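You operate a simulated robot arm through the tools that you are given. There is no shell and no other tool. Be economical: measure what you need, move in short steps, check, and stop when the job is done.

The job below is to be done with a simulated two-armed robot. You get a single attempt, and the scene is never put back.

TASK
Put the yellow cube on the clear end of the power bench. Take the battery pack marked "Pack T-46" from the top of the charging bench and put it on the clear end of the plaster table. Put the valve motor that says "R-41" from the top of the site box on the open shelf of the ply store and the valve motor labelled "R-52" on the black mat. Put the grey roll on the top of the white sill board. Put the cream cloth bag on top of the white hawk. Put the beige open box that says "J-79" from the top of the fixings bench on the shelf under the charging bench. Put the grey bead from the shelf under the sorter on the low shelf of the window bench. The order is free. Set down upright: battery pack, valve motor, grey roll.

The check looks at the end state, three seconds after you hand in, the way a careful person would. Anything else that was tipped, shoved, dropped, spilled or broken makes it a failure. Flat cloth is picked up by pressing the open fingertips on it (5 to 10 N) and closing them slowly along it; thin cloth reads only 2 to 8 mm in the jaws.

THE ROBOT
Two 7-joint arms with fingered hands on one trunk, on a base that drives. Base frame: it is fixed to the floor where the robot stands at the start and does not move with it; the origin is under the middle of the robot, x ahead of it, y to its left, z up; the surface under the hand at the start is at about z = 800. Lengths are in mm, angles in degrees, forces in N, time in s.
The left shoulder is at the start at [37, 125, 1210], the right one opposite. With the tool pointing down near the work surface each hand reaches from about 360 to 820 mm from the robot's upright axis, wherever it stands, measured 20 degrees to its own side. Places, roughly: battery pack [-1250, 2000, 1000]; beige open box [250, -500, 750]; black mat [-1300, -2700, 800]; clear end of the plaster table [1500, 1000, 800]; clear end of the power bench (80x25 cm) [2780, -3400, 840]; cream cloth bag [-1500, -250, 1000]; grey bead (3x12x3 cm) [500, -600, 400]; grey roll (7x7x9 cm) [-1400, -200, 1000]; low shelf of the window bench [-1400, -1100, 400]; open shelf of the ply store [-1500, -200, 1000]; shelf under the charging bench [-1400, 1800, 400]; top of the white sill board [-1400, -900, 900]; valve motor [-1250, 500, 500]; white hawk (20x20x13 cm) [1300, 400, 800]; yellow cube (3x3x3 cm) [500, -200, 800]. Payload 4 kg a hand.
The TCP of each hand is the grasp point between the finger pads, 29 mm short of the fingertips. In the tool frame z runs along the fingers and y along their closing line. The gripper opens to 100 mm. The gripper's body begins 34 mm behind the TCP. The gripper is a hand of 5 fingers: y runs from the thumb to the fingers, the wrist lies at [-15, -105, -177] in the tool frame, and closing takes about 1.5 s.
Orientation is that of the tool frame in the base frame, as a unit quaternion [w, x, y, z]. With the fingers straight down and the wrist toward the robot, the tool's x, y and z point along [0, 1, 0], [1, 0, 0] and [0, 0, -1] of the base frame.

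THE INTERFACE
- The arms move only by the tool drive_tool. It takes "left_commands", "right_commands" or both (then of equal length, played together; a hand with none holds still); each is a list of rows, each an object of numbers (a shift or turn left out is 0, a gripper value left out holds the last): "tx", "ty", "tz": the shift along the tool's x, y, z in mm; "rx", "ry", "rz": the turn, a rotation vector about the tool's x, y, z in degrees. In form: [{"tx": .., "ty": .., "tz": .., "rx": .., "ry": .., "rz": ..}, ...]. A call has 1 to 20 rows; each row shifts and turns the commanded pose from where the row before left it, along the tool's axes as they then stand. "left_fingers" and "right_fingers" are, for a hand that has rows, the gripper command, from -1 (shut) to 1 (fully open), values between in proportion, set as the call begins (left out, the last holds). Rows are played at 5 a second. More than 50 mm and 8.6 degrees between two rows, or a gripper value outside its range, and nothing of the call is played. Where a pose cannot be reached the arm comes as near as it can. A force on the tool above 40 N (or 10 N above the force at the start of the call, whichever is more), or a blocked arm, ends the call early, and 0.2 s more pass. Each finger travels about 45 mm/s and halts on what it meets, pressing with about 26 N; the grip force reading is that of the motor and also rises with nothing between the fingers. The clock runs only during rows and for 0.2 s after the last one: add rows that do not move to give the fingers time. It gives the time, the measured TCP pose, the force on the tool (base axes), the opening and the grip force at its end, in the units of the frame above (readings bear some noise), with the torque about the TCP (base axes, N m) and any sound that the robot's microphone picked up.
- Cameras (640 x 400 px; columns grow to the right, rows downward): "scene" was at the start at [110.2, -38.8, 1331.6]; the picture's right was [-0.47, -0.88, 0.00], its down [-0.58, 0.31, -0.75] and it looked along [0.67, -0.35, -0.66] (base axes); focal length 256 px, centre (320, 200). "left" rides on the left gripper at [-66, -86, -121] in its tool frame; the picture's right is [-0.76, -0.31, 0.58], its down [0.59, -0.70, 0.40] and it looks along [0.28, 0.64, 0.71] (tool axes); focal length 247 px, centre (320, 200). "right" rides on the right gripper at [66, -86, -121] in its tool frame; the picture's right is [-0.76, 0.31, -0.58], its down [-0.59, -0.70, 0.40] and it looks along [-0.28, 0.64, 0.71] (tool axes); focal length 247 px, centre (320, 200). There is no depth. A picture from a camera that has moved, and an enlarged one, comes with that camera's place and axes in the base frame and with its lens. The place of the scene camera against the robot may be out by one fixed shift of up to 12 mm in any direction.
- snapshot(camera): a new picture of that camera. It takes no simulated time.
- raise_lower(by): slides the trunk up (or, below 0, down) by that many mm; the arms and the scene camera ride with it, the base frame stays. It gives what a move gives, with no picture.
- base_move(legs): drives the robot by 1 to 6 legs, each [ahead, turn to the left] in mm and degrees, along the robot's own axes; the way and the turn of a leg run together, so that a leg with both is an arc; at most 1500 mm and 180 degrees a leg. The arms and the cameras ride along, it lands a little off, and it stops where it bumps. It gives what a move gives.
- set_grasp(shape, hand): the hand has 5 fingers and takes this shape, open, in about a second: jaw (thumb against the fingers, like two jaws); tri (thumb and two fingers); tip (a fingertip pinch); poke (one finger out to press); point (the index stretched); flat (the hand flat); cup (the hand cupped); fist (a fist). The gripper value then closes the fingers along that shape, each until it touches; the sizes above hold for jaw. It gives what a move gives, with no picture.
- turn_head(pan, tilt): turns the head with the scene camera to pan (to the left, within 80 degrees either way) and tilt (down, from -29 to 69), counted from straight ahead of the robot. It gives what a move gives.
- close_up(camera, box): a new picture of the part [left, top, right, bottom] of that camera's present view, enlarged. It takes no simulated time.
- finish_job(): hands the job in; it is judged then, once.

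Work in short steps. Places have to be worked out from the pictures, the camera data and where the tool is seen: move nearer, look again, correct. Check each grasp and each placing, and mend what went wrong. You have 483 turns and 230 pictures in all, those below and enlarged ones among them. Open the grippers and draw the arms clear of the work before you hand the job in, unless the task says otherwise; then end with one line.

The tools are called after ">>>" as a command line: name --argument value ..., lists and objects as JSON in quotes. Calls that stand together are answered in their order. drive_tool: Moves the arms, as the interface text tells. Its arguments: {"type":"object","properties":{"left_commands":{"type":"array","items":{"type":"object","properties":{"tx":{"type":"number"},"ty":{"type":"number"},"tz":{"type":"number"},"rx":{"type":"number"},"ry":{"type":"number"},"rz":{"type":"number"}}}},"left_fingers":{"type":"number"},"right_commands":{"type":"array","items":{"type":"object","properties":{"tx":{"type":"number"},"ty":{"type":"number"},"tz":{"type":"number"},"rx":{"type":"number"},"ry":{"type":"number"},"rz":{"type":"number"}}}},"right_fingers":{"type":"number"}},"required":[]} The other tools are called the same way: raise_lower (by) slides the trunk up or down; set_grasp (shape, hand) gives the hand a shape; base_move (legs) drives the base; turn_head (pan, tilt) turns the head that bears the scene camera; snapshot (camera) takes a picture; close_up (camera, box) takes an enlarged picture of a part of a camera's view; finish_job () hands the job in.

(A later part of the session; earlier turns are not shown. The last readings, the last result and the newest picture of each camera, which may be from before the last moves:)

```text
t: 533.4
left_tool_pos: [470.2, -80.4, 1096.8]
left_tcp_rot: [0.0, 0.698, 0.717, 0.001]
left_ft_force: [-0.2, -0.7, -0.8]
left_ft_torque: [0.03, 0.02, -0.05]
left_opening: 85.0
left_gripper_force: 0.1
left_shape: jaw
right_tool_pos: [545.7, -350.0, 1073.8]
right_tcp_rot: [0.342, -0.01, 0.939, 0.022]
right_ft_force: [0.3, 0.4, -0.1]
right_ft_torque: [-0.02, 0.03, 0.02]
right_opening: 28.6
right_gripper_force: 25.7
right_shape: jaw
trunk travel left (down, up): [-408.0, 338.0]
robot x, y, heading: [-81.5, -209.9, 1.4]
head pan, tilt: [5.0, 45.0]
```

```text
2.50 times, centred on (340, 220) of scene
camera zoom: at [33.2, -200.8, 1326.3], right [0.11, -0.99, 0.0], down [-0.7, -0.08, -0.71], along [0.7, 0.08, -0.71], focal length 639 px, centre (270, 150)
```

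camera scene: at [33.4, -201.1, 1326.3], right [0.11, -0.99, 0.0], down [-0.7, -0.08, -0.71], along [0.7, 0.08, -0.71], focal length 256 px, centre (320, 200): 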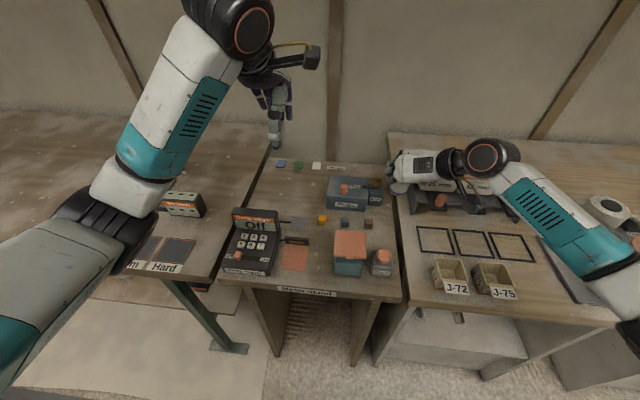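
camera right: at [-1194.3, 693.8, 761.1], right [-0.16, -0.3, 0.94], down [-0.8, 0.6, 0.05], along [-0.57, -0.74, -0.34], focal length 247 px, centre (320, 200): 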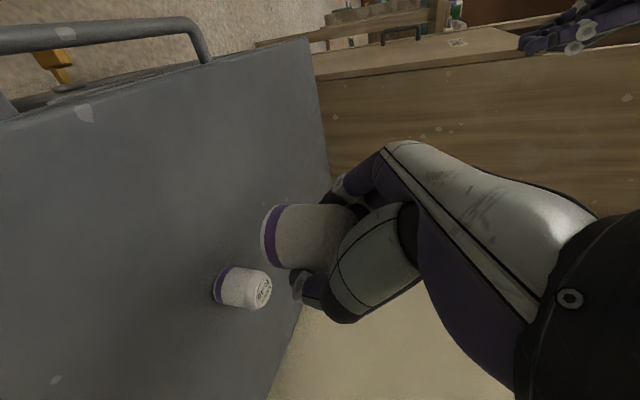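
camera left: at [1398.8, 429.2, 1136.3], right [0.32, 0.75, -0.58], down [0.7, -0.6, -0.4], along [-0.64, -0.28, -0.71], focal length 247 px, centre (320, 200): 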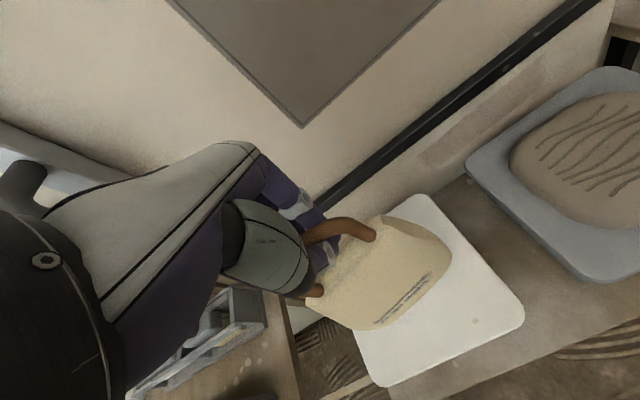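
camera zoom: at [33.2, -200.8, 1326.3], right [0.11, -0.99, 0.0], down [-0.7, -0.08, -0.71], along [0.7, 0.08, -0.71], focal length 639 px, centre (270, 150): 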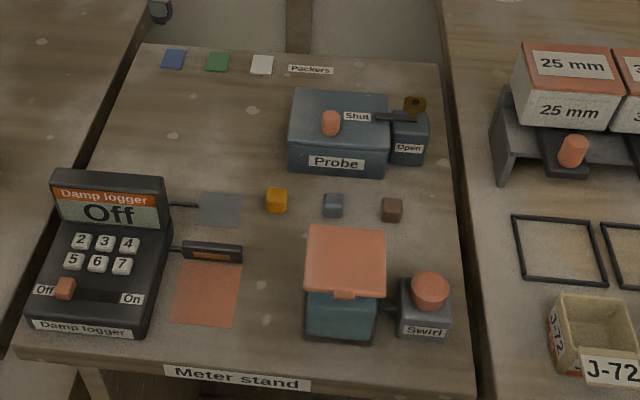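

Table intact. Cube ≈[473,-156]. Move the left hand above it and lower to z≈915.

>>> drive_tool --left_commands '[{"tx": -37.5}, {"tx": -37.5}, {"tz": 45}, {"tz": 45}, {"tz": 45}, {"tz": 45}]' --left_fingers 0.4

>>> snapshot --camera "left"

>>> close_up --camera "scene" --box '[260, 160, 400, 250]'

```text
t: 534.8
left_tool_pos: [472.1, -157.4, 916.4]
left_tcp_rot: [0.0, 0.698, 0.716, 0.001]
left_ft_force: [-0.4, -0.2, 0.3]
left_ft_torque: [0.01, -0.01, 0.03]
left_opening: 70.3
left_gripper_force: 0.0
left_shape: jaw
right_tool_pos: [546.6, -349.8, 1073.0]
right_tcp_rot: [0.342, -0.011, 0.939, 0.022]
right_ft_force: [0.4, 0.3, -1.5]
right_ft_torque: [-0.01, 0.01, -0.02]
right_opening: 28.9
right_gripper_force: 26.2
right_shape: jaw
trunk travel left (down, up): [-408.0, 338.0]
robot x, y, heading: [-83.3, -214.6, 1.4]
head pan, tilt: [5.0, 45.0]
```

```text
54 pictures are left
camera left: at [387.4, -226.9, 1035.9], right [-0.29, -0.76, -0.58], down [-0.72, 0.57, -0.4], along [0.63, 0.3, -0.71], focal length 247 px, centre (320, 200)
```

left: 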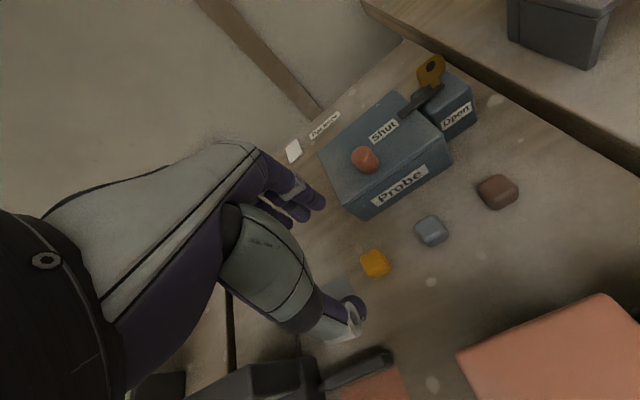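

```text
4.44 times, centred on (330, 205) of scene
camera zoom: at [33.5, -201.0, 1326.3], right [0.11, -0.99, 0.0], down [-0.7, -0.08, -0.71], along [0.7, 0.08, -0.71], focal length 1136 px, centre (276, 178)
```

zoom: 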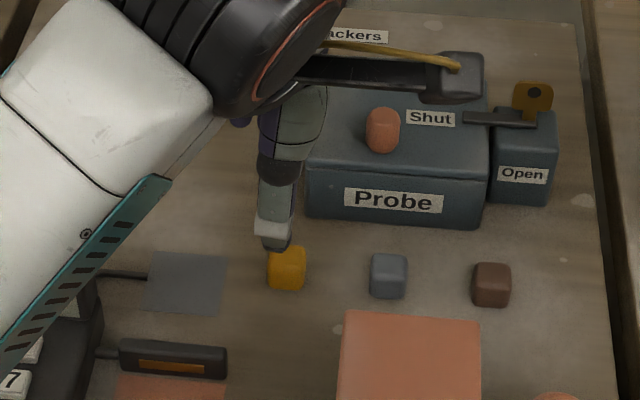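

Cube ≈[478,-160]. The Probe box is close behind, so narrow to ~52 mm, bias 8 mm left, and descend in two stages.

>>> drive_tool --left_commands '[{"tx": 8, "ty": 2}, {}, {"tz": 30}, {"tz": 25}]' --left_fingers 0.04

>>> snapshot --camera "left"

```text
t: 535.8
left_tool_pos: [472.2, -148.4, 859.0]
left_tcp_rot: [-0.001, 0.698, 0.716, 0.001]
left_ft_force: [-0.5, -0.1, -0.1]
left_ft_torque: [-0.01, 0.0, -0.05]
left_opening: 51.9
left_gripper_force: 0.1
left_shape: jaw
right_tool_pos: [545.9, -350.2, 1072.1]
right_tcp_rot: [0.343, -0.01, 0.939, 0.021]
right_ft_force: [-0.4, -0.3, -0.9]
right_ft_torque: [-0.03, 0.0, -0.03]
right_opening: 28.7
right_gripper_force: 25.9
right_shape: jaw
trunk travel left (down, up): [-408.0, 338.0]
robot x, y, heading: [-85.5, -210.7, 1.6]
head pan, tilt: [5.0, 45.0]
```

```text
52 pictures are left
camera left: at [388.4, -217.3, 979.7], right [-0.29, -0.76, -0.58], down [-0.72, 0.57, -0.4], along [0.63, 0.3, -0.71], focal length 247 px, centre (320, 200)
```

left: 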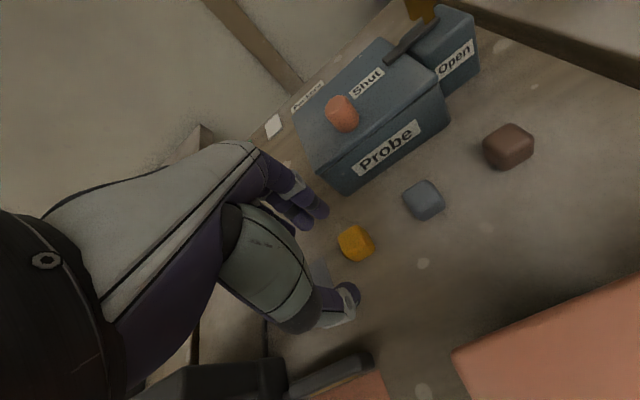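

Probe corner is at x≈538, so I can shift forward 8 mm. Descend to z≈826 and close.

>>> drive_tool --left_commands '[{"tx": -5, "ty": 8}, {"tz": 17}, {"tz": 15}]'

>>> drive_tool --left_commands '[{}, {}, {}, {}, {}]' --left_fingers -1

>>> snapshot --camera "left"

```text
t: 536.6
left_tool_pos: [481.4, -154.0, 830.9]
left_tcp_rot: [0.001, 0.698, 0.716, 0.003]
left_ft_force: [-1.2, 1.2, 7.6]
left_ft_torque: [-0.02, 0.34, 0.02]
left_opening: 52.4
left_gripper_force: 0.1
left_shape: jaw
right_tool_pos: [546.0, -350.2, 1072.2]
right_tcp_rot: [0.344, -0.011, 0.939, 0.022]
right_ft_force: [1.2, -0.9, -0.3]
right_ft_torque: [0.0, -0.03, 0.02]
right_opening: 28.9
right_gripper_force: 26.1
right_shape: jaw
trunk travel left (down, up): [-408.0, 338.0]
robot x, y, heading: [-84.5, -210.1, 1.4]
head pan, tilt: [5.0, 45.0]
```

```text
t: 537.8
left_tool_pos: [480.0, -155.0, 829.7]
left_tcp_rot: [0.0, 0.698, 0.716, 0.001]
left_ft_force: [-3.2, -2.0, 14.5]
left_ft_torque: [-0.08, 0.57, 0.05]
left_opening: 17.6
left_gripper_force: 26.2
left_shape: jaw
right_tool_pos: [546.0, -350.8, 1073.4]
right_tcp_rot: [0.343, -0.011, 0.939, 0.022]
right_ft_force: [0.3, -0.3, -1.3]
right_ft_torque: [-0.01, 0.03, 0.05]
right_opening: 28.9
right_gripper_force: 25.9
right_shape: jaw
trunk travel left (down, up): [-408.0, 338.0]
robot x, y, heading: [-80.1, -215.2, 1.4]
head pan, tilt: [5.0, 45.0]
```

```text
51 pictures are left
camera left: at [395.6, -222.8, 949.2], right [-0.29, -0.76, -0.58], down [-0.72, 0.57, -0.4], along [0.63, 0.3, -0.71], focal length 247 px, centre (320, 200)
```

left: 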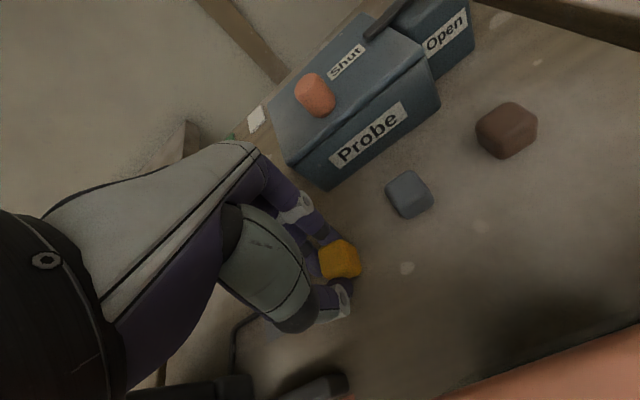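

Cube gripped. Lift gently straight up.

>>> drive_tool --left_commands '[{"tz": -10}, {"tz": -20}, {"tz": -40}, {"tz": -45}, {"tz": -45}, {"tz": -45}, {"tz": -45}]'

>>> close_up --camera "left" --box '[230, 180, 430, 340]'

```text
t: 539.4
left_tool_pos: [482.8, -155.3, 1080.0]
left_tcp_rot: [-0.002, 0.698, 0.716, 0.002]
left_ft_force: [0.1, 0.0, 0.3]
left_ft_torque: [0.05, -0.02, 0.01]
left_opening: 17.5
left_gripper_force: 26.0
left_shape: jaw
right_tool_pos: [545.0, -353.5, 1073.6]
right_tcp_rot: [0.344, -0.01, 0.939, 0.024]
right_ft_force: [0.0, -1.3, -1.0]
right_ft_torque: [0.09, -0.01, 0.07]
right_opening: 28.9
right_gripper_force: 26.1
right_shape: jaw
trunk travel left (down, up): [-408.0, 338.0]
robot x, y, heading: [-83.8, -210.3, 1.3]
head pan, tilt: [5.0, 45.0]
```

```text
2.50 times, centred on (330, 260) of left
camera zoom: at [397.7, -223.5, 1199.9], right [-0.29, -0.76, -0.58], down [-0.72, 0.57, -0.4], along [0.63, 0.3, -0.71], focal length 617 px, centre (295, 50)
```

zoom: 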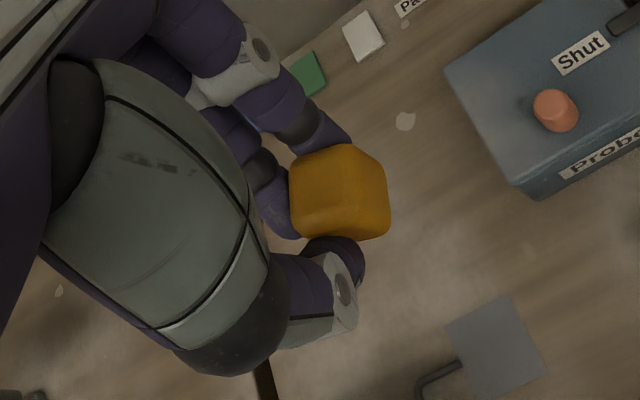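

Cube secure. Back off and drive south to find the black mat.

>>> base_move --legs '[[-300, 0], [0, -91.3], [1000, 0], [750, 0], [0, -45]]'

>>> turn_head --pan 0 --tilt 30

>>> snapshot --camera "scene"

```text
t: 556.0
left_tool_pos: [-744.1, -2397.0, 1079.0]
left_tcp_rot: [0.001, 0.926, -0.378, 0.001]
left_ft_force: [-0.6, 0.6, 0.2]
left_ft_torque: [0.03, 0.01, -0.02]
left_opening: 17.5
left_gripper_force: 25.9
left_shape: jaw
right_tool_pos: [-928.2, -2299.1, 1074.0]
right_tcp_rot: [0.149, 0.866, 0.363, -0.31]
right_ft_force: [0.6, 1.5, -0.9]
right_ft_torque: [0.01, 0.01, -0.03]
right_opening: 28.6
right_gripper_force: 26.4
right_shape: jaw
trunk travel left (down, up): [-408.0, 338.0]
robot x, y, heading: [-380.2, -1957.5, -134.8]
head pan, tilt: [5.0, 45.0]
```

```text
t: 556.7
left_tool_pos: [-744.2, -2397.9, 1079.0]
left_tcp_rot: [0.001, 0.926, -0.379, 0.002]
left_ft_force: [0.0, 0.0, -0.4]
left_ft_torque: [0.01, 0.01, -0.03]
left_opening: 17.3
left_gripper_force: 25.8
left_shape: jaw
right_tool_pos: [-928.7, -2299.5, 1071.8]
right_tcp_rot: [0.149, 0.867, 0.362, -0.31]
right_ft_force: [-0.4, 0.4, -0.6]
right_ft_torque: [0.0, -0.01, -0.01]
right_opening: 28.5
right_gripper_force: 26.1
right_shape: jaw
trunk travel left (down, up): [-408.0, 338.0]
robot x, y, heading: [-384.7, -1957.0, -134.4]
head pan, tilt: [0.0, 30.0]
```

```text
49 pictures are left
camera scene: at [-486.1, -2055.7, 1348.8], right [-0.71, 0.7, 0.0], down [0.35, 0.36, -0.87], along [-0.61, -0.62, -0.5], focal length 256 px, centre (320, 200)
```

scene: 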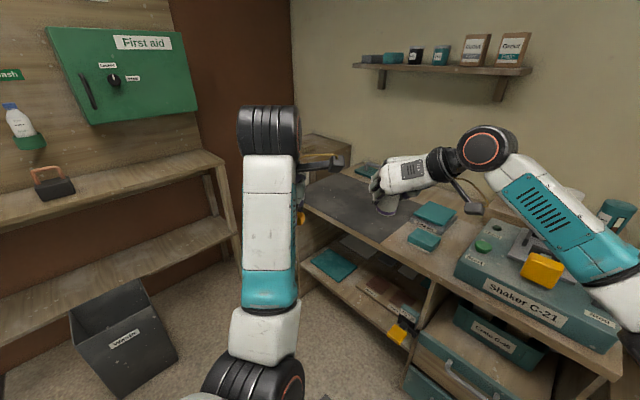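

The large black mat lies on the bench at ≈[-1230,-2590]. Approach diagonally: ahead 310, then look.

>>> base_move --legs '[[310, 0]]'

>>> turn_head --pan -10 --tilt 45

>>> snapshot --camera "scene"

>>> snapshot --camera "right"

```text
t: 558.8
left_tool_pos: [-960.9, -2622.9, 1078.0]
left_tcp_rot: [0.001, 0.927, -0.376, 0.002]
left_ft_force: [-0.7, 0.0, 1.1]
left_ft_torque: [0.03, 0.0, -0.01]
left_opening: 17.4
left_gripper_force: 25.6
left_shape: jaw
right_tool_pos: [-1145.7, -2525.4, 1072.3]
right_tcp_rot: [0.149, 0.866, 0.365, -0.309]
right_ft_force: [0.1, -0.6, -1.1]
right_ft_torque: [-0.02, 0.01, -0.02]
right_opening: 28.3
right_gripper_force: 25.8
right_shape: jaw
trunk travel left (down, up): [-408.0, 338.0]
robot x, y, heading: [-599.2, -2179.6, -134.1]
head pan, tilt: [0.0, 30.0]
```

```text
t: 559.6
left_tool_pos: [-959.6, -2621.6, 1078.8]
left_tcp_rot: [0.002, 0.927, -0.375, 0.002]
left_ft_force: [0.6, 0.5, -0.4]
left_ft_torque: [0.01, 0.04, 0.01]
left_opening: 17.5
left_gripper_force: 26.2
left_shape: jaw
right_tool_pos: [-1144.2, -2522.9, 1072.5]
right_tcp_rot: [0.149, 0.866, 0.364, -0.309]
right_ft_force: [-0.2, -0.7, -1.2]
right_ft_torque: [0.0, 0.03, 0.01]
right_opening: 28.6
right_gripper_force: 26.2
right_shape: jaw
trunk travel left (down, up): [-408.0, 338.0]
robot x, y, heading: [-597.2, -2183.9, -134.4]
head pan, tilt: [-10.0, 45.0]
```

```text
48 pictures are left
camera scene: at [-706.6, -2261.3, 1326.3], right [-0.58, 0.81, 0.0], down [0.57, 0.41, -0.71], along [-0.57, -0.41, -0.71], focal length 256 px, centre (320, 200)
```

scene: 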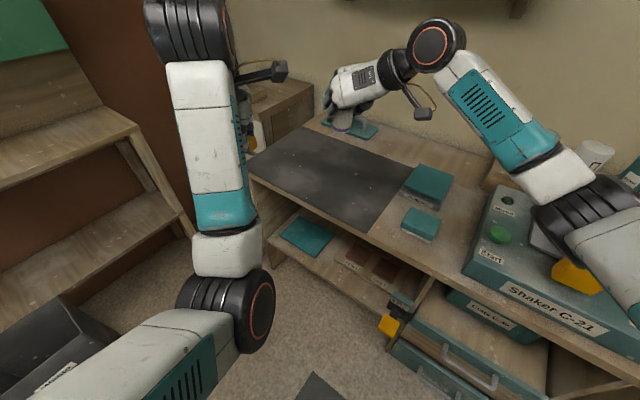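

```text
47 pictures are left
camera right: at [-1120.6, -2370.8, 1120.2], right [0.06, -0.34, 0.94], down [-1.0, -0.03, 0.05], along [0.01, -0.94, -0.34], focal length 247 px, centre (320, 200)
```

right: 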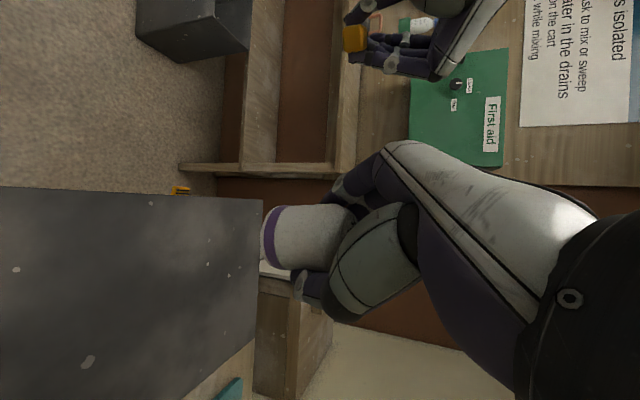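

Mat centre ≈[-1232,-2590]. Move 45 mm forward and down ~180 mm, then check.

>>> drive_tool --right_commands '[{"tx": -34, "tz": 29}, {"tx": 23.3, "tz": 27.5}, {"tx": 23.3, "tz": 27.5}, {"tx": 23.3, "tz": 27.5}, {"tx": 23.3, "tz": 27.5}, {"tx": 23.3, "tz": 27.5}]'

>>> snapshot --camera "right"

>>> close_up --camera "scene" --box '[230, 100, 450, 250]'

```text
t: 561.0
left_tool_pos: [-959.6, -2622.6, 1078.9]
left_tcp_rot: [0.001, 0.927, -0.375, 0.001]
left_ft_force: [1.3, 0.1, 0.1]
left_ft_torque: [-0.02, -0.01, 0.02]
left_opening: 17.8
left_gripper_force: 26.5
left_shape: jaw
right_tool_pos: [-1171.5, -2560.6, 892.2]
right_tcp_rot: [0.15, 0.865, 0.364, -0.31]
right_ft_force: [0.8, 0.1, -0.9]
right_ft_torque: [-0.02, 0.02, 0.01]
right_opening: 27.8
right_gripper_force: 25.5
right_shape: jaw
trunk travel left (down, up): [-408.0, 338.0]
robot x, y, heading: [-596.5, -2179.0, -134.5]
head pan, tilt: [-10.0, 45.0]
```

```text
46 pictures are left
camera right: at [-1147.1, -2406.9, 939.6], right [0.06, -0.34, 0.94], down [-1.0, -0.02, 0.05], along [0.01, -0.94, -0.34], focal length 247 px, centre (320, 200)
```

right: 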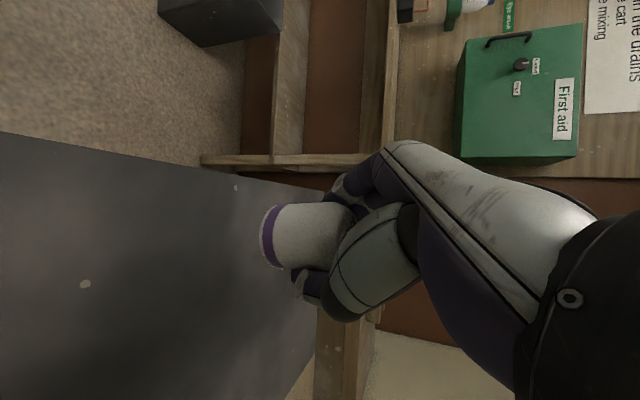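

```text
2.67 times, centred on (340, 175) of scene
camera zoom: at [-706.7, -2261.3, 1326.3], right [-0.58, 0.81, 0.0], down [0.57, 0.41, -0.71], along [-0.57, -0.41, -0.71], focal length 682 px, centre (267, 267)
```

zoom: 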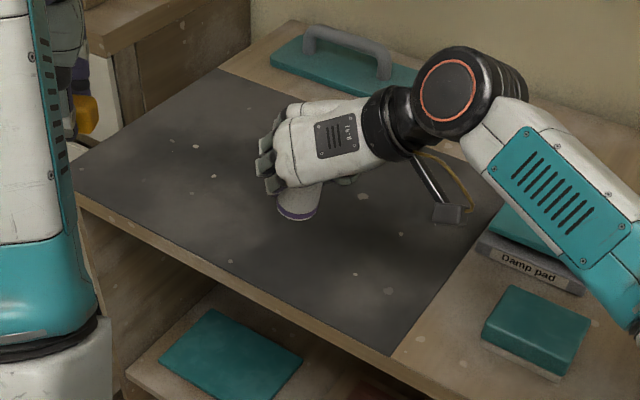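

Motor hangs over the middle of the mat. Lower in steps to contact.

>>> drive_tool --right_commands '[{"tx": 8, "tz": 9.5}, {"tx": 8, "tz": 9.5}, {"tx": 5, "tz": 6}]'

>>> drive_tool --right_commands '[{"tx": 3.3, "tz": 3.8}, {"tx": 3.3, "tz": 3.8}, {"tx": 3.3, "tz": 3.8}]'

>>> snapshot --camera "right"

```text
t: 561.8
left_tool_pos: [-959.4, -2622.8, 1077.9]
left_tcp_rot: [0.0, 0.927, -0.376, 0.002]
left_ft_force: [0.1, -0.4, 0.0]
left_ft_torque: [0.02, -0.02, 0.02]
left_opening: 17.4
left_gripper_force: 25.3
left_shape: jaw
right_tool_pos: [-1169.9, -2561.6, 860.7]
right_tcp_rot: [0.15, 0.865, 0.365, -0.31]
right_ft_force: [0.3, 0.1, -0.4]
right_ft_torque: [0.0, 0.01, 0.03]
right_opening: 27.9
right_gripper_force: 26.1
right_shape: jaw
trunk travel left (down, up): [-408.0, 338.0]
robot x, y, heading: [-599.2, -2182.7, -134.5]
head pan, tilt: [-10.0, 45.0]
```

```text
t: 562.6
left_tool_pos: [-959.6, -2621.4, 1078.9]
left_tcp_rot: [0.0, 0.927, -0.375, 0.001]
left_ft_force: [0.0, 0.4, 0.5]
left_ft_torque: [-0.01, 0.0, 0.02]
left_opening: 17.5
left_gripper_force: 26.0
left_shape: jaw
right_tool_pos: [-1168.6, -2560.9, 845.1]
right_tcp_rot: [0.15, 0.866, 0.364, -0.31]
right_ft_force: [0.0, -0.2, -0.4]
right_ft_torque: [0.0, 0.03, -0.02]
right_opening: 28.1
right_gripper_force: 26.2
right_shape: jaw
trunk travel left (down, up): [-408.0, 338.0]
robot x, y, heading: [-596.2, -2180.5, -134.4]
head pan, tilt: [-10.0, 45.0]
```

```text
44 pictures are left
camera right: at [-1145.4, -2407.7, 892.2], right [0.06, -0.34, 0.94], down [-1.0, -0.03, 0.05], along [0.01, -0.94, -0.34], focal length 247 px, centre (320, 200)
```

right: 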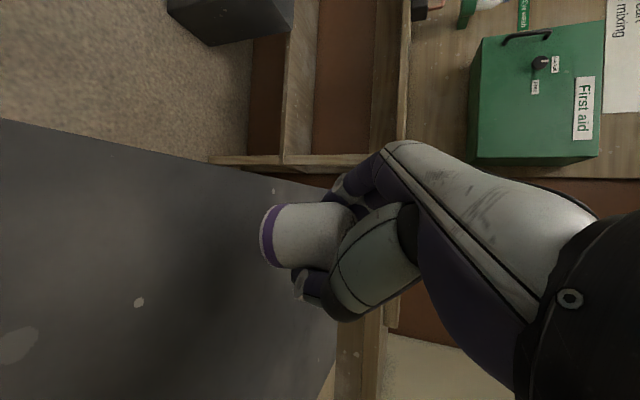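

>>> drive_tool --right_commands '[{"tx": 3.3, "tz": 3.8}, {"tx": 3.3, "tz": 3.8}, {"tx": 3.3, "tz": 3.8}]'

>>> drive_tool --right_commands '[{"tx": 2.6, "tz": 3}, {"tx": 2.6, "tz": 3}, {"tx": 2.6, "tz": 3}]'

>>> drive_tool --right_commands '[{"tx": 2.6, "tz": 3}, {"tx": 2.6, "tz": 3}, {"tx": 2.6, "tz": 3}]'

```text
t: 563.4
left_tool_pos: [-959.8, -2622.1, 1078.6]
left_tcp_rot: [0.001, 0.927, -0.376, 0.002]
left_ft_force: [-0.4, 0.0, -0.4]
left_ft_torque: [-0.02, -0.02, -0.05]
left_opening: 17.4
left_gripper_force: 25.8
left_shape: jaw
right_tool_pos: [-1168.4, -2562.5, 829.5]
right_tcp_rot: [0.15, 0.865, 0.364, -0.31]
right_ft_force: [0.3, 0.0, -0.3]
right_ft_torque: [-0.03, -0.01, 0.02]
right_opening: 27.7
right_gripper_force: 26.3
right_shape: jaw
trunk travel left (down, up): [-408.0, 338.0]
robot x, y, heading: [-599.3, -2178.0, -134.5]
head pan, tilt: [-10.0, 45.0]
```

```text
t: 564.2
left_tool_pos: [-960.1, -2621.6, 1078.3]
left_tcp_rot: [0.0, 0.927, -0.375, 0.002]
left_ft_force: [0.6, 0.2, -0.3]
left_ft_torque: [0.02, -0.02, 0.01]
left_opening: 17.5
left_gripper_force: 26.0
left_shape: jaw
right_tool_pos: [-1168.3, -2562.0, 819.5]
right_tcp_rot: [0.149, 0.865, 0.365, -0.31]
right_ft_force: [0.0, 0.4, -1.3]
right_ft_torque: [0.01, 0.0, 0.01]
right_opening: 28.0
right_gripper_force: 25.7
right_shape: jaw
trunk travel left (down, up): [-408.0, 338.0]
robot x, y, heading: [-599.5, -2183.6, -134.5]
head pan, tilt: [-10.0, 45.0]
```

```text
t: 565.0
left_tool_pos: [-960.6, -2622.0, 1078.0]
left_tcp_rot: [0.0, 0.927, -0.375, 0.001]
left_ft_force: [0.5, -0.8, 1.2]
left_ft_torque: [-0.01, -0.02, -0.05]
left_opening: 17.4
left_gripper_force: 25.7
left_shape: jaw
right_tool_pos: [-1169.2, -2561.4, 806.9]
right_tcp_rot: [0.149, 0.865, 0.365, -0.309]
right_ft_force: [0.7, -0.4, -1.3]
right_ft_torque: [0.0, -0.03, 0.01]
right_opening: 27.7
right_gripper_force: 25.8
right_shape: jaw
trunk travel left (down, up): [-408.0, 338.0]
robot x, y, heading: [-594.8, -2183.0, -134.1]
head pan, tilt: [-10.0, 45.0]
```

Not yet at contact (z=807). Look, then continue.

>>> close_up --camera "right" --box '[180, 140, 380, 320]'

>>> drive_tool --right_commands '[{"tx": 2.6, "tz": 3}, {"tx": 2.6, "tz": 3}, {"tx": 2, "tz": 2.3}]'

>>> drive_tool --right_commands '[{"tx": 2, "tz": 2.3}, {"tx": 2, "tz": 2.3}, {"tx": 2, "tz": 2.3}]'

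```text
2.22 times, centred on (280, 230) of right
camera zoom: at [-1144.4, -2408.6, 853.3], right [0.06, -0.34, 0.94], down [-1.0, -0.03, 0.05], along [0.01, -0.94, -0.34], focal length 549 px, centre (409, 133)
```

zoom: 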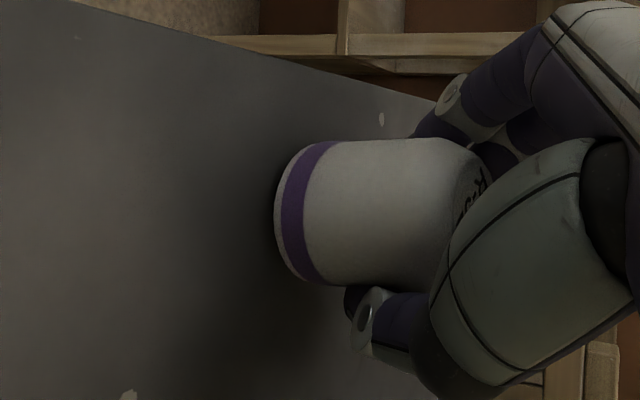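

```text
t: 565.8
left_tool_pos: [-959.5, -2621.6, 1081.1]
left_tcp_rot: [0.001, 0.927, -0.375, 0.001]
left_ft_force: [-0.2, -0.5, -0.8]
left_ft_torque: [-0.02, 0.0, -0.01]
left_opening: 17.7
left_gripper_force: 26.1
left_shape: jaw
right_tool_pos: [-1168.0, -2564.3, 798.0]
right_tcp_rot: [0.15, 0.865, 0.364, -0.31]
right_ft_force: [-0.3, -3.3, 8.3]
right_ft_torque: [0.0, -0.07, -0.02]
right_opening: 27.9
right_gripper_force: 26.0
right_shape: jaw
trunk travel left (down, up): [-408.0, 338.0]
robot x, y, heading: [-600.8, -2180.3, -134.3]
head pan, tilt: [-10.0, 45.0]
```

```text
t: 566.6
left_tool_pos: [-958.9, -2620.6, 1080.1]
left_tcp_rot: [0.002, 0.927, -0.375, -0.001]
left_ft_force: [0.1, -0.3, -0.6]
left_ft_torque: [0.03, 0.0, -0.01]
left_opening: 17.7
left_gripper_force: 26.3
left_shape: jaw
right_tool_pos: [-1165.2, -2563.2, 785.5]
right_tcp_rot: [0.15, 0.865, 0.365, -0.309]
right_ft_force: [4.2, -1.6, 10.5]
right_ft_torque: [-0.11, -0.11, 0.05]
right_opening: 23.5
right_gripper_force: 26.0
right_shape: jaw
trunk travel left (down, up): [-408.0, 338.0]
robot x, y, heading: [-601.2, -2178.2, -134.5]
head pan, tilt: [-10.0, 45.0]
```

On the mat (fingers slid slightly down the body). Open and check.

>>> drive_tool --right_commands '[{"tx": -2, "tz": -2.3}, {}, {}, {}, {}]' --right_fingers 0.7

>>> snapshot --camera "right"

```text
t: 567.8
left_tool_pos: [-959.3, -2622.5, 1079.7]
left_tcp_rot: [0.0, 0.927, -0.375, 0.002]
left_ft_force: [-0.2, 0.4, -0.4]
left_ft_torque: [0.03, 0.0, -0.01]
left_opening: 17.3
left_gripper_force: 26.0
left_shape: jaw
right_tool_pos: [-1167.6, -2561.2, 788.3]
right_tcp_rot: [0.149, 0.866, 0.365, -0.309]
right_ft_force: [-0.2, -0.2, 0.1]
right_ft_torque: [0.01, 0.0, -0.01]
right_opening: 84.6
right_gripper_force: 0.0
right_shape: jaw
trunk travel left (down, up): [-408.0, 338.0]
robot x, y, heading: [-598.8, -2180.6, -134.5]
head pan, tilt: [-10.0, 45.0]
```

```text
42 pictures are left
camera right: at [-1143.7, -2408.4, 836.2], right [0.06, -0.34, 0.94], down [-1.0, -0.03, 0.05], along [0.01, -0.94, -0.34], focal length 247 px, centre (320, 200)
```

right: 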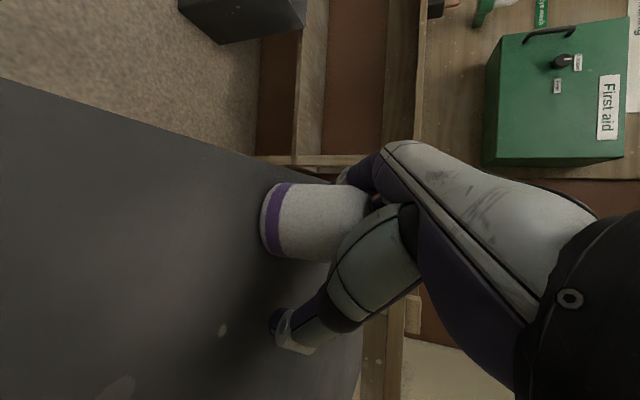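

Upright on the mat. Retract along the fingers.

>>> drive_tool --right_commands '[{"ty": 3}, {"tz": -30}, {"tz": -40}, {"tz": -40}, {"tz": -40}, {"tx": -20, "tz": -25}, {"tx": -20, "tz": -25}, {"tx": -20, "tz": -25}]'

>>> close_up --camera "scene" --box '[230, 100, 450, 250]'

```text
t: 569.6
left_tool_pos: [-959.6, -2621.4, 1078.5]
left_tcp_rot: [0.001, 0.927, -0.375, 0.002]
left_ft_force: [0.5, 0.1, 0.5]
left_ft_torque: [-0.03, 0.0, 0.01]
left_opening: 17.4
left_gripper_force: 26.4
left_shape: jaw
right_tool_pos: [-1100.1, -2487.7, 1000.6]
right_tcp_rot: [0.149, 0.866, 0.364, -0.309]
right_ft_force: [0.0, 0.3, -0.1]
right_ft_torque: [0.02, 0.0, 0.01]
right_opening: 85.1
right_gripper_force: 0.0
right_shape: jaw
trunk travel left (down, up): [-408.0, 338.0]
robot x, y, heading: [-600.2, -2182.5, -134.3]
head pan, tilt: [-10.0, 45.0]
```

```text
2.67 times, centred on (340, 175) of scene
camera zoom: at [-706.3, -2261.1, 1326.3], right [-0.58, 0.81, 0.0], down [0.57, 0.41, -0.71], along [-0.57, -0.41, -0.71], focal length 682 px, centre (267, 267)
```

zoom: 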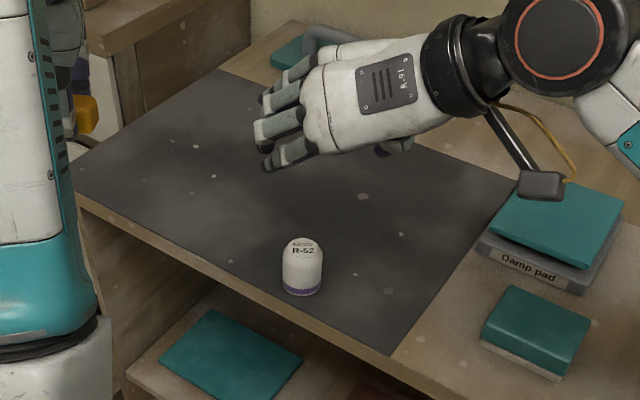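

R-52 placed upright. Back off, turn east, and look for the way to the power bench.

>>> base_move --legs '[[-200, 0], [0, 114]]'

>>> turn_head --pan 10 --tilt 22

>>> snapshot --camera "scene"

```text
t: 576.1
left_tool_pos: [91.6, -2183.5, 1079.0]
left_tcp_rot: [-0.001, 0.816, 0.579, 0.001]
left_ft_force: [0.4, -0.8, 0.3]
left_ft_torque: [0.02, -0.02, -0.02]
left_opening: 17.4
left_gripper_force: 26.4
left_shape: jaw
right_tool_pos: [29.4, -2369.0, 1000.4]
right_tcp_rot: [0.341, 0.16, 0.926, -0.04]
right_ft_force: [0.2, -0.9, 0.2]
right_ft_torque: [0.02, -0.02, 0.01]
right_opening: 84.7
right_gripper_force: 0.1
right_shape: jaw
trunk travel left (down, up): [-408.0, 338.0]
robot x, y, heading: [-459.2, -2040.1, -19.4]
head pan, tilt: [-10.0, 45.0]
```

```text
t: 577.0
left_tool_pos: [93.0, -2184.7, 1078.6]
left_tcp_rot: [-0.001, 0.815, 0.579, 0.001]
left_ft_force: [-0.8, -0.9, 0.2]
left_ft_torque: [0.01, 0.01, 0.0]
left_opening: 17.4
left_gripper_force: 26.2
left_shape: jaw
right_tool_pos: [30.1, -2367.7, 999.8]
right_tcp_rot: [0.34, 0.158, 0.926, -0.04]
right_ft_force: [0.0, 0.7, -0.5]
right_ft_torque: [0.0, 0.0, -0.04]
right_opening: 85.1
right_gripper_force: 0.2
right_shape: jaw
trunk travel left (down, up): [-408.0, 338.0]
robot x, y, heading: [-462.0, -2038.2, -19.8]
head pan, tilt: [10.0, 22.0]
```

```text
40 pictures are left
camera scene: at [-334.5, -2069.6, 1361.6], right [-0.17, -0.99, 0.0], down [-0.37, 0.06, -0.93], along [0.91, -0.15, -0.38], focal length 256 px, centre (320, 200)
```

scene: 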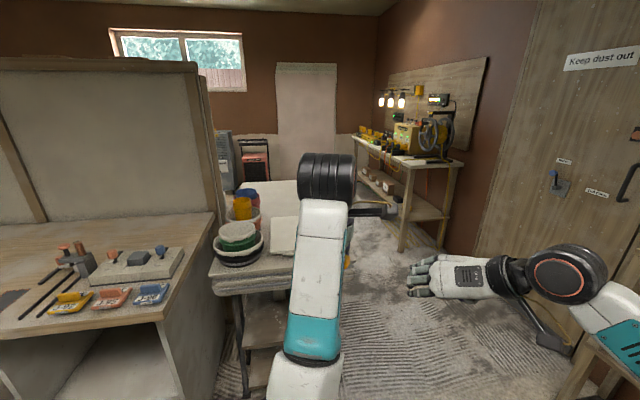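

Need to pass south of the tub table. Drive to about (-50,-2700), face east, look again.

>>> base_move --legs '[[0, -38], [760, 0], [0, 55]]'

>>> turn_head --pan 0 --tilt 30

>>> snapshot --camera "scene"

```text
t: 585.4
left_tool_pos: [511.8, -2647.8, 1078.8]
left_tcp_rot: [0.0, 0.722, 0.692, 0.0]
left_ft_force: [-0.1, -0.4, -0.7]
left_ft_torque: [-0.03, -0.01, 0.0]
left_opening: 14.5
left_gripper_force: 26.2
left_shape: jaw
right_tool_pos: [505.7, -2841.5, 1001.2]
right_tcp_rot: [0.343, 0.021, 0.939, 0.01]
right_ft_force: [0.6, -0.5, 0.4]
right_ft_torque: [-0.03, 0.01, -0.01]
right_opening: 84.8
right_gripper_force: 0.0
right_shape: jaw
trunk travel left (down, up): [-408.0, 338.0]
robot x, y, heading: [-58.3, -2671.2, -2.6]
head pan, tilt: [10.0, 22.0]
```

```text
t: 586.1
left_tool_pos: [512.7, -2648.2, 1079.6]
left_tcp_rot: [0.0, 0.722, 0.692, 0.0]
left_ft_force: [-0.4, 0.7, -0.7]
left_ft_torque: [-0.01, -0.03, 0.01]
left_opening: 14.5
left_gripper_force: 26.4
left_shape: jaw
right_tool_pos: [506.9, -2842.6, 1000.7]
right_tcp_rot: [0.343, 0.022, 0.939, 0.01]
right_ft_force: [-1.3, -0.1, 0.8]
right_ft_torque: [0.01, 0.0, -0.01]
right_opening: 84.8
right_gripper_force: 0.0
right_shape: jaw
trunk travel left (down, up): [-408.0, 338.0]
robot x, y, heading: [-52.9, -2672.5, -2.4]
head pan, tilt: [0.0, 30.0]
```

```text
39 pictures are left
camera scene: at [68.6, -2675.2, 1348.9], right [-0.04, -1.0, 0.0], down [-0.5, 0.02, -0.87], along [0.87, -0.04, -0.5], focal length 256 px, centre (320, 200)
```

scene: 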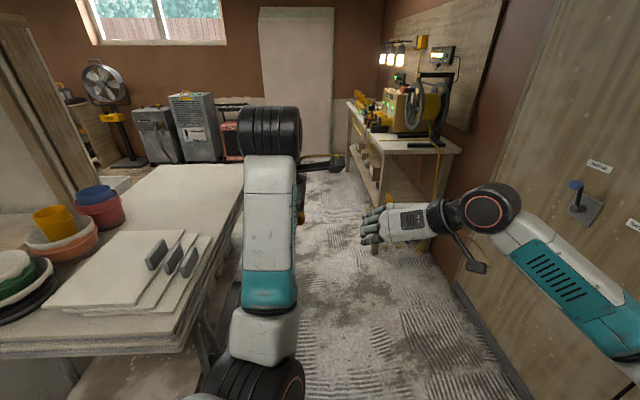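

Check the cube's grip (reading fell from 17.4 to 14.5).

>>> close_up --camera "left" --box '[230, 180, 430, 340]'

```text
2.50 times, centred on (330, 260) of left
camera zoom: at [422.8, -2710.5, 1199.1], right [-0.34, -0.74, -0.58], down [-0.68, 0.62, -0.4], along [0.65, 0.26, -0.71], focal length 617 px, centre (295, 50)
```

zoom: 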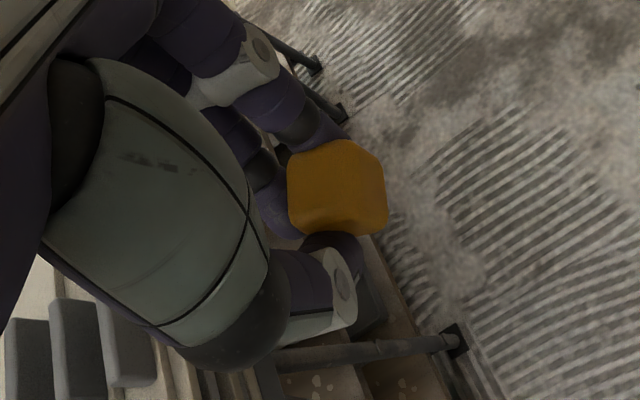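

Cube still held. Drive east along y≈-2700 to x≈1500 and look.

>>> base_move --legs '[[500, 2.6], [1000, 0]]'

>>> turn_head --pan -35 --tilt 30

>>> snapshot --camera "scene"

```text
t: 593.9
left_tool_pos: [2013.8, -2617.1, 1079.6]
left_tcp_rot: [-0.001, 0.702, 0.713, 0.001]
left_ft_force: [-0.4, 0.1, -0.7]
left_ft_torque: [-0.02, 0.01, 0.02]
left_opening: 14.3
left_gripper_force: 26.1
left_shape: jaw
right_tool_pos: [2019.4, -2812.0, 1000.1]
right_tcp_rot: [0.342, -0.005, 0.939, 0.02]
right_ft_force: [0.0, 0.1, -0.4]
right_ft_torque: [-0.01, -0.01, -0.03]
right_opening: 84.8
right_gripper_force: 0.1
right_shape: jaw
trunk travel left (down, up): [-408.0, 338.0]
robot x, y, heading: [1448.6, -2668.8, 0.9]
head pan, tilt: [0.0, 30.0]
```

```text
t: 594.9
left_tool_pos: [2012.7, -2616.8, 1079.6]
left_tcp_rot: [-0.001, 0.702, 0.712, 0.0]
left_ft_force: [0.0, 1.3, 0.2]
left_ft_torque: [-0.01, 0.0, 0.01]
left_opening: 14.4
left_gripper_force: 26.3
left_shape: jaw
right_tool_pos: [2017.1, -2810.9, 1000.6]
right_tcp_rot: [0.342, -0.005, 0.939, 0.019]
right_ft_force: [-0.1, 0.1, -0.4]
right_ft_torque: [0.02, 0.0, 0.01]
right_opening: 84.6
right_gripper_force: 0.0
right_shape: jaw
trunk travel left (down, up): [-408.0, 338.0]
robot x, y, heading: [1444.5, -2673.6, 0.7]
head pan, tilt: [-35.0, 30.0]
```

```text
37 pictures are left
camera scene: at [1556.8, -2720.7, 1348.9], right [-0.56, -0.83, 0.0], down [-0.41, 0.28, -0.87], along [0.72, -0.49, -0.5], focal length 256 px, centre (320, 200)
```

scene: 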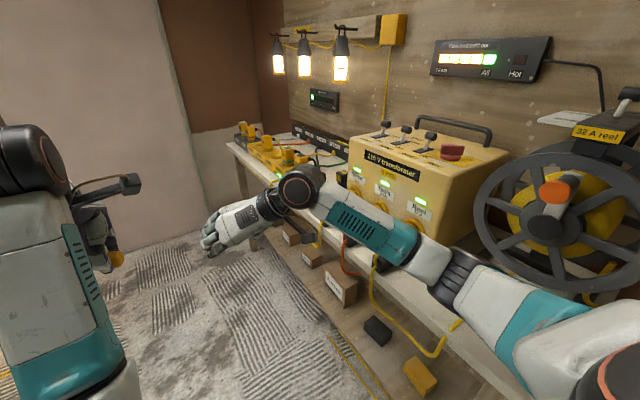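

Bench carries reel, transformer and, further east, splitters. Raise trunk 100, move to x≈2450 and face south to find its clear end.

>>> raise_lower --by 100

>>> base_move --legs '[[950, 0]]'

>>> turn_head --pan -75 --tilt 35

>>> snapshot --camera "scene"

```text
t: 596.2
left_tool_pos: [2013.9, -2617.0, 1178.3]
left_tcp_rot: [-0.002, 0.702, 0.712, 0.001]
left_ft_force: [-1.2, 0.3, 0.5]
left_ft_torque: [0.02, 0.03, 0.02]
left_opening: 14.5
left_gripper_force: 26.1
left_shape: jaw
right_tool_pos: [2017.9, -2810.9, 1100.5]
right_tcp_rot: [0.343, -0.004, 0.939, 0.019]
right_ft_force: [-0.3, -0.6, -0.6]
right_ft_torque: [-0.01, 0.0, 0.02]
right_opening: 85.0
right_gripper_force: 0.0
right_shape: jaw
trunk travel left (down, up): [-508.0, 238.0]
robot x, y, heading: [1447.8, -2669.2, 0.9]
head pan, tilt: [-35.0, 30.0]
```

```text
t: 601.2
left_tool_pos: [2967.5, -2629.2, 1178.7]
left_tcp_rot: [0.0, 0.71, 0.704, 0.001]
left_ft_force: [0.0, -0.1, -0.2]
left_ft_torque: [-0.04, -0.02, 0.04]
left_opening: 14.7
left_gripper_force: 26.3
left_shape: jaw
right_tool_pos: [2968.1, -2824.0, 1099.8]
right_tcp_rot: [0.343, 0.006, 0.939, 0.015]
right_ft_force: [0.7, 0.5, 0.0]
right_ft_torque: [-0.03, 0.02, 0.0]
right_opening: 84.5
right_gripper_force: 0.1
right_shape: jaw
trunk travel left (down, up): [-508.0, 238.0]
robot x, y, heading: [2401.5, -2673.7, -0.6]
head pan, tilt: [-35.0, 30.0]
```

```text
t: 602.2
left_tool_pos: [2966.9, -2629.4, 1178.8]
left_tcp_rot: [-0.001, 0.71, 0.704, 0.0]
left_ft_force: [-0.3, 0.4, -1.0]
left_ft_torque: [0.02, -0.02, 0.0]
left_opening: 14.4
left_gripper_force: 26.3
left_shape: jaw
right_tool_pos: [2967.5, -2824.8, 1101.2]
right_tcp_rot: [0.343, 0.006, 0.939, 0.016]
right_ft_force: [0.4, -0.2, -0.1]
right_ft_torque: [0.01, 0.0, 0.03]
right_opening: 84.9
right_gripper_force: 0.0
right_shape: jaw
trunk travel left (down, up): [-508.0, 238.0]
robot x, y, heading: [2400.1, -2671.6, -0.5]
head pan, tilt: [-75.0, 35.0]
```

```text
36 pictures are left
camera scene: at [2444.0, -2755.6, 1442.2], right [-0.97, -0.25, 0.0], down [-0.14, 0.56, -0.82], along [0.2, -0.79, -0.57], focal length 256 px, centre (320, 200)
```

scene: 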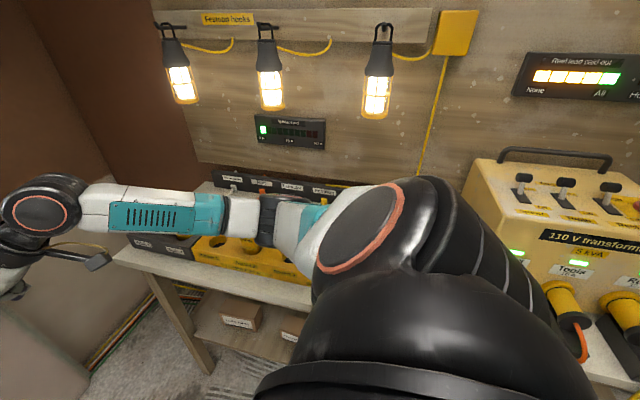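

Turn to face the bench (south) and look directly.

>>> base_move --legs '[[0, -45], [0, -44.5]]'

>>> turn_head --pan 0 --tilt 40

>>> snapshot --camera "scene"

```text
t: 606.9
left_tool_pos: [2444.6, -3239.2, 1178.9]
left_tcp_rot: [-0.001, 1.0, -0.001, 0.002]
left_ft_force: [0.9, -1.1, -0.6]
left_ft_torque: [-0.03, -0.02, 0.0]
left_opening: 14.4
left_gripper_force: 25.9
left_shape: jaw
right_tool_pos: [2248.1, -3241.7, 1098.8]
right_tcp_rot: [0.254, 0.666, 0.662, -0.231]
right_ft_force: [0.3, 0.0, 0.0]
right_ft_torque: [-0.01, -0.01, -0.01]
right_opening: 85.0
right_gripper_force: 0.1
right_shape: jaw
trunk travel left (down, up): [-508.0, 238.0]
robot x, y, heading: [2397.8, -2672.9, -90.6]
head pan, tilt: [-75.0, 35.0]
```

```text
t: 608.3
left_tool_pos: [2442.7, -3239.2, 1179.3]
left_tcp_rot: [0.0, 1.0, 0.0, 0.002]
left_ft_force: [0.5, 0.3, 0.2]
left_ft_torque: [0.0, 0.0, 0.01]
left_opening: 14.6
left_gripper_force: 26.0
left_shape: jaw
right_tool_pos: [2248.7, -3240.8, 1100.4]
right_tcp_rot: [0.255, 0.666, 0.662, -0.231]
right_ft_force: [-0.7, -0.8, 0.4]
right_ft_torque: [0.0, 0.01, -0.02]
right_opening: 85.0
right_gripper_force: 0.0
right_shape: jaw
trunk travel left (down, up): [-508.0, 238.0]
robot x, y, heading: [2396.0, -2669.3, -90.2]
head pan, tilt: [0.0, 40.0]
```

```text
35 pictures are left
camera scene: at [2388.2, -2788.2, 1434.6], right [-1.0, 0.01, 0.0], down [0.0, 0.64, -0.77], along [-0.01, -0.77, -0.64], focal length 256 px, centre (320, 200)
```

scene: 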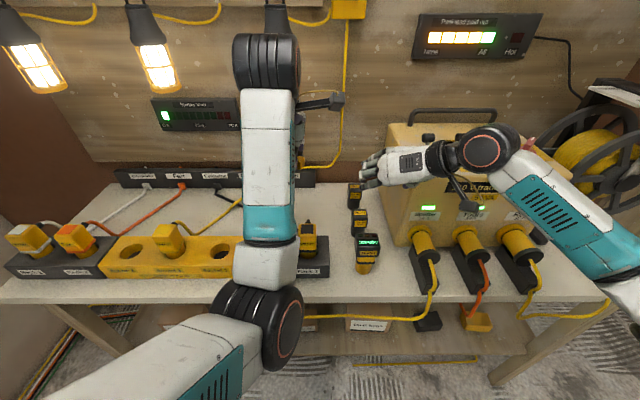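

The clear area (80×25 cm) is the bare strip between the front sockets and the rear strip, centre ≈[2730,-3435]. View it with the left hand camera.

>>> snapshot --camera "left"

```text
34 pictures are left
camera left: at [2377.8, -3153.3, 1299.1], right [-0.75, 0.31, -0.58], down [0.59, 0.7, -0.4], along [0.28, -0.64, -0.71], focal length 247 px, centre (320, 200)
```

left: 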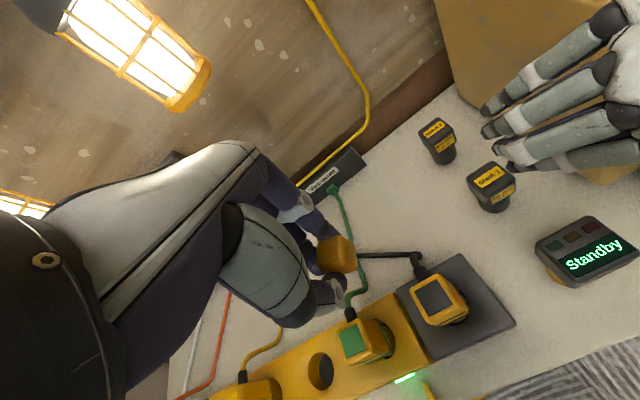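

Free gap between green and yellow cables around [2605,-3430]. Lower the left hand to ~1020, move the base 70 mm closer, then shift over the gap.

>>> drive_tool --left_commands '[{"tz": 40}, {"tz": 40}, {"tz": 40}, {"tz": 38}]'

>>> base_move --legs '[[70, 0]]'

>>> drive_tool --left_commands '[{"tx": 40, "ty": 29}, {"tx": 40, "ty": 29}, {"tx": 40, "ty": 29}, {"tx": 40, "ty": 29}]'

>>> snapshot --camera "left"

>>> snapshot --camera "scene"

```text
t: 609.3
left_tool_pos: [2443.4, -3239.0, 1020.6]
left_tcp_rot: [0.001, 1.0, 0.0, 0.001]
left_ft_force: [0.3, 0.0, 0.3]
left_ft_torque: [0.02, 0.01, -0.01]
left_opening: 14.5
left_gripper_force: 26.2
left_shape: jaw
right_tool_pos: [2249.5, -3240.0, 1101.3]
right_tcp_rot: [0.254, 0.666, 0.662, -0.23]
right_ft_force: [0.5, -0.7, 1.3]
right_ft_torque: [0.01, 0.02, 0.03]
right_opening: 85.1
right_gripper_force: 0.0
right_shape: jaw
trunk travel left (down, up): [-508.0, 238.0]
robot x, y, heading: [2401.0, -2670.6, -90.4]
head pan, tilt: [0.0, 40.0]
```

```text
t: 610.4
left_tool_pos: [2444.5, -3304.9, 1022.1]
left_tcp_rot: [0.0, 1.0, -0.002, 0.0]
left_ft_force: [1.7, 0.7, -0.4]
left_ft_torque: [-0.01, 0.06, 0.01]
left_opening: 14.3
left_gripper_force: 26.1
left_shape: jaw
right_tool_pos: [2249.2, -3306.8, 1101.3]
right_tcp_rot: [0.256, 0.665, 0.663, -0.231]
right_ft_force: [2.9, 1.6, 0.1]
right_ft_torque: [0.01, 0.03, -0.01]
right_opening: 84.0
right_gripper_force: 0.1
right_shape: jaw
trunk travel left (down, up): [-508.0, 238.0]
robot x, y, heading: [2396.1, -2738.7, -90.3]
head pan, tilt: [0.0, 40.0]
```

```text
t: 611.4
left_tool_pos: [2603.7, -3422.7, 1022.7]
left_tcp_rot: [0.0, 1.0, -0.001, 0.0]
left_ft_force: [-0.2, 0.0, -0.7]
left_ft_torque: [-0.01, 0.01, -0.04]
left_opening: 14.4
left_gripper_force: 25.8
left_shape: jaw
right_tool_pos: [2249.3, -3308.1, 1100.6]
right_tcp_rot: [0.255, 0.666, 0.662, -0.231]
right_ft_force: [2.6, 1.0, 0.1]
right_ft_torque: [0.0, -0.02, -0.03]
right_opening: 84.1
right_gripper_force: 0.2
right_shape: jaw
trunk travel left (down, up): [-508.0, 238.0]
robot x, y, heading: [2399.6, -2735.7, -90.3]
head pan, tilt: [0.0, 40.0]
```

```text
33 pictures are left
camera left: at [2538.9, -3337.2, 1142.8], right [-0.76, 0.31, -0.58], down [0.59, 0.7, -0.4], along [0.28, -0.64, -0.71], focal length 247 px, centre (320, 200)
```

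left: 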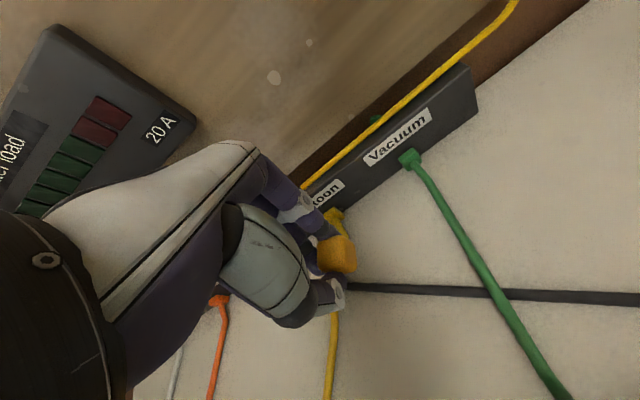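

```text
32 pictures are left
camera scene: at [2389.2, -2855.8, 1434.5], right [-1.0, 0.01, 0.0], down [0.0, 0.64, -0.77], along [0.0, -0.77, -0.64], focal length 256 px, centre (320, 200)
```

scene: 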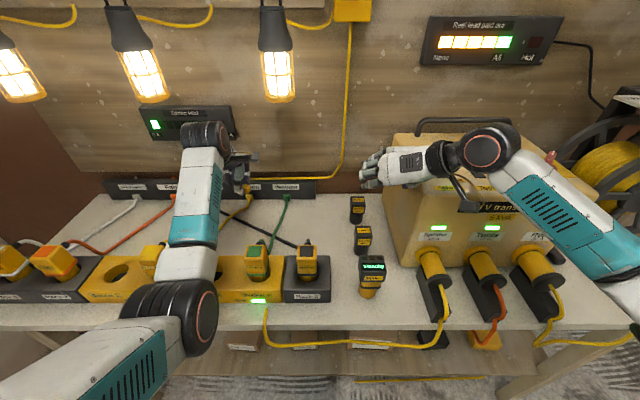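

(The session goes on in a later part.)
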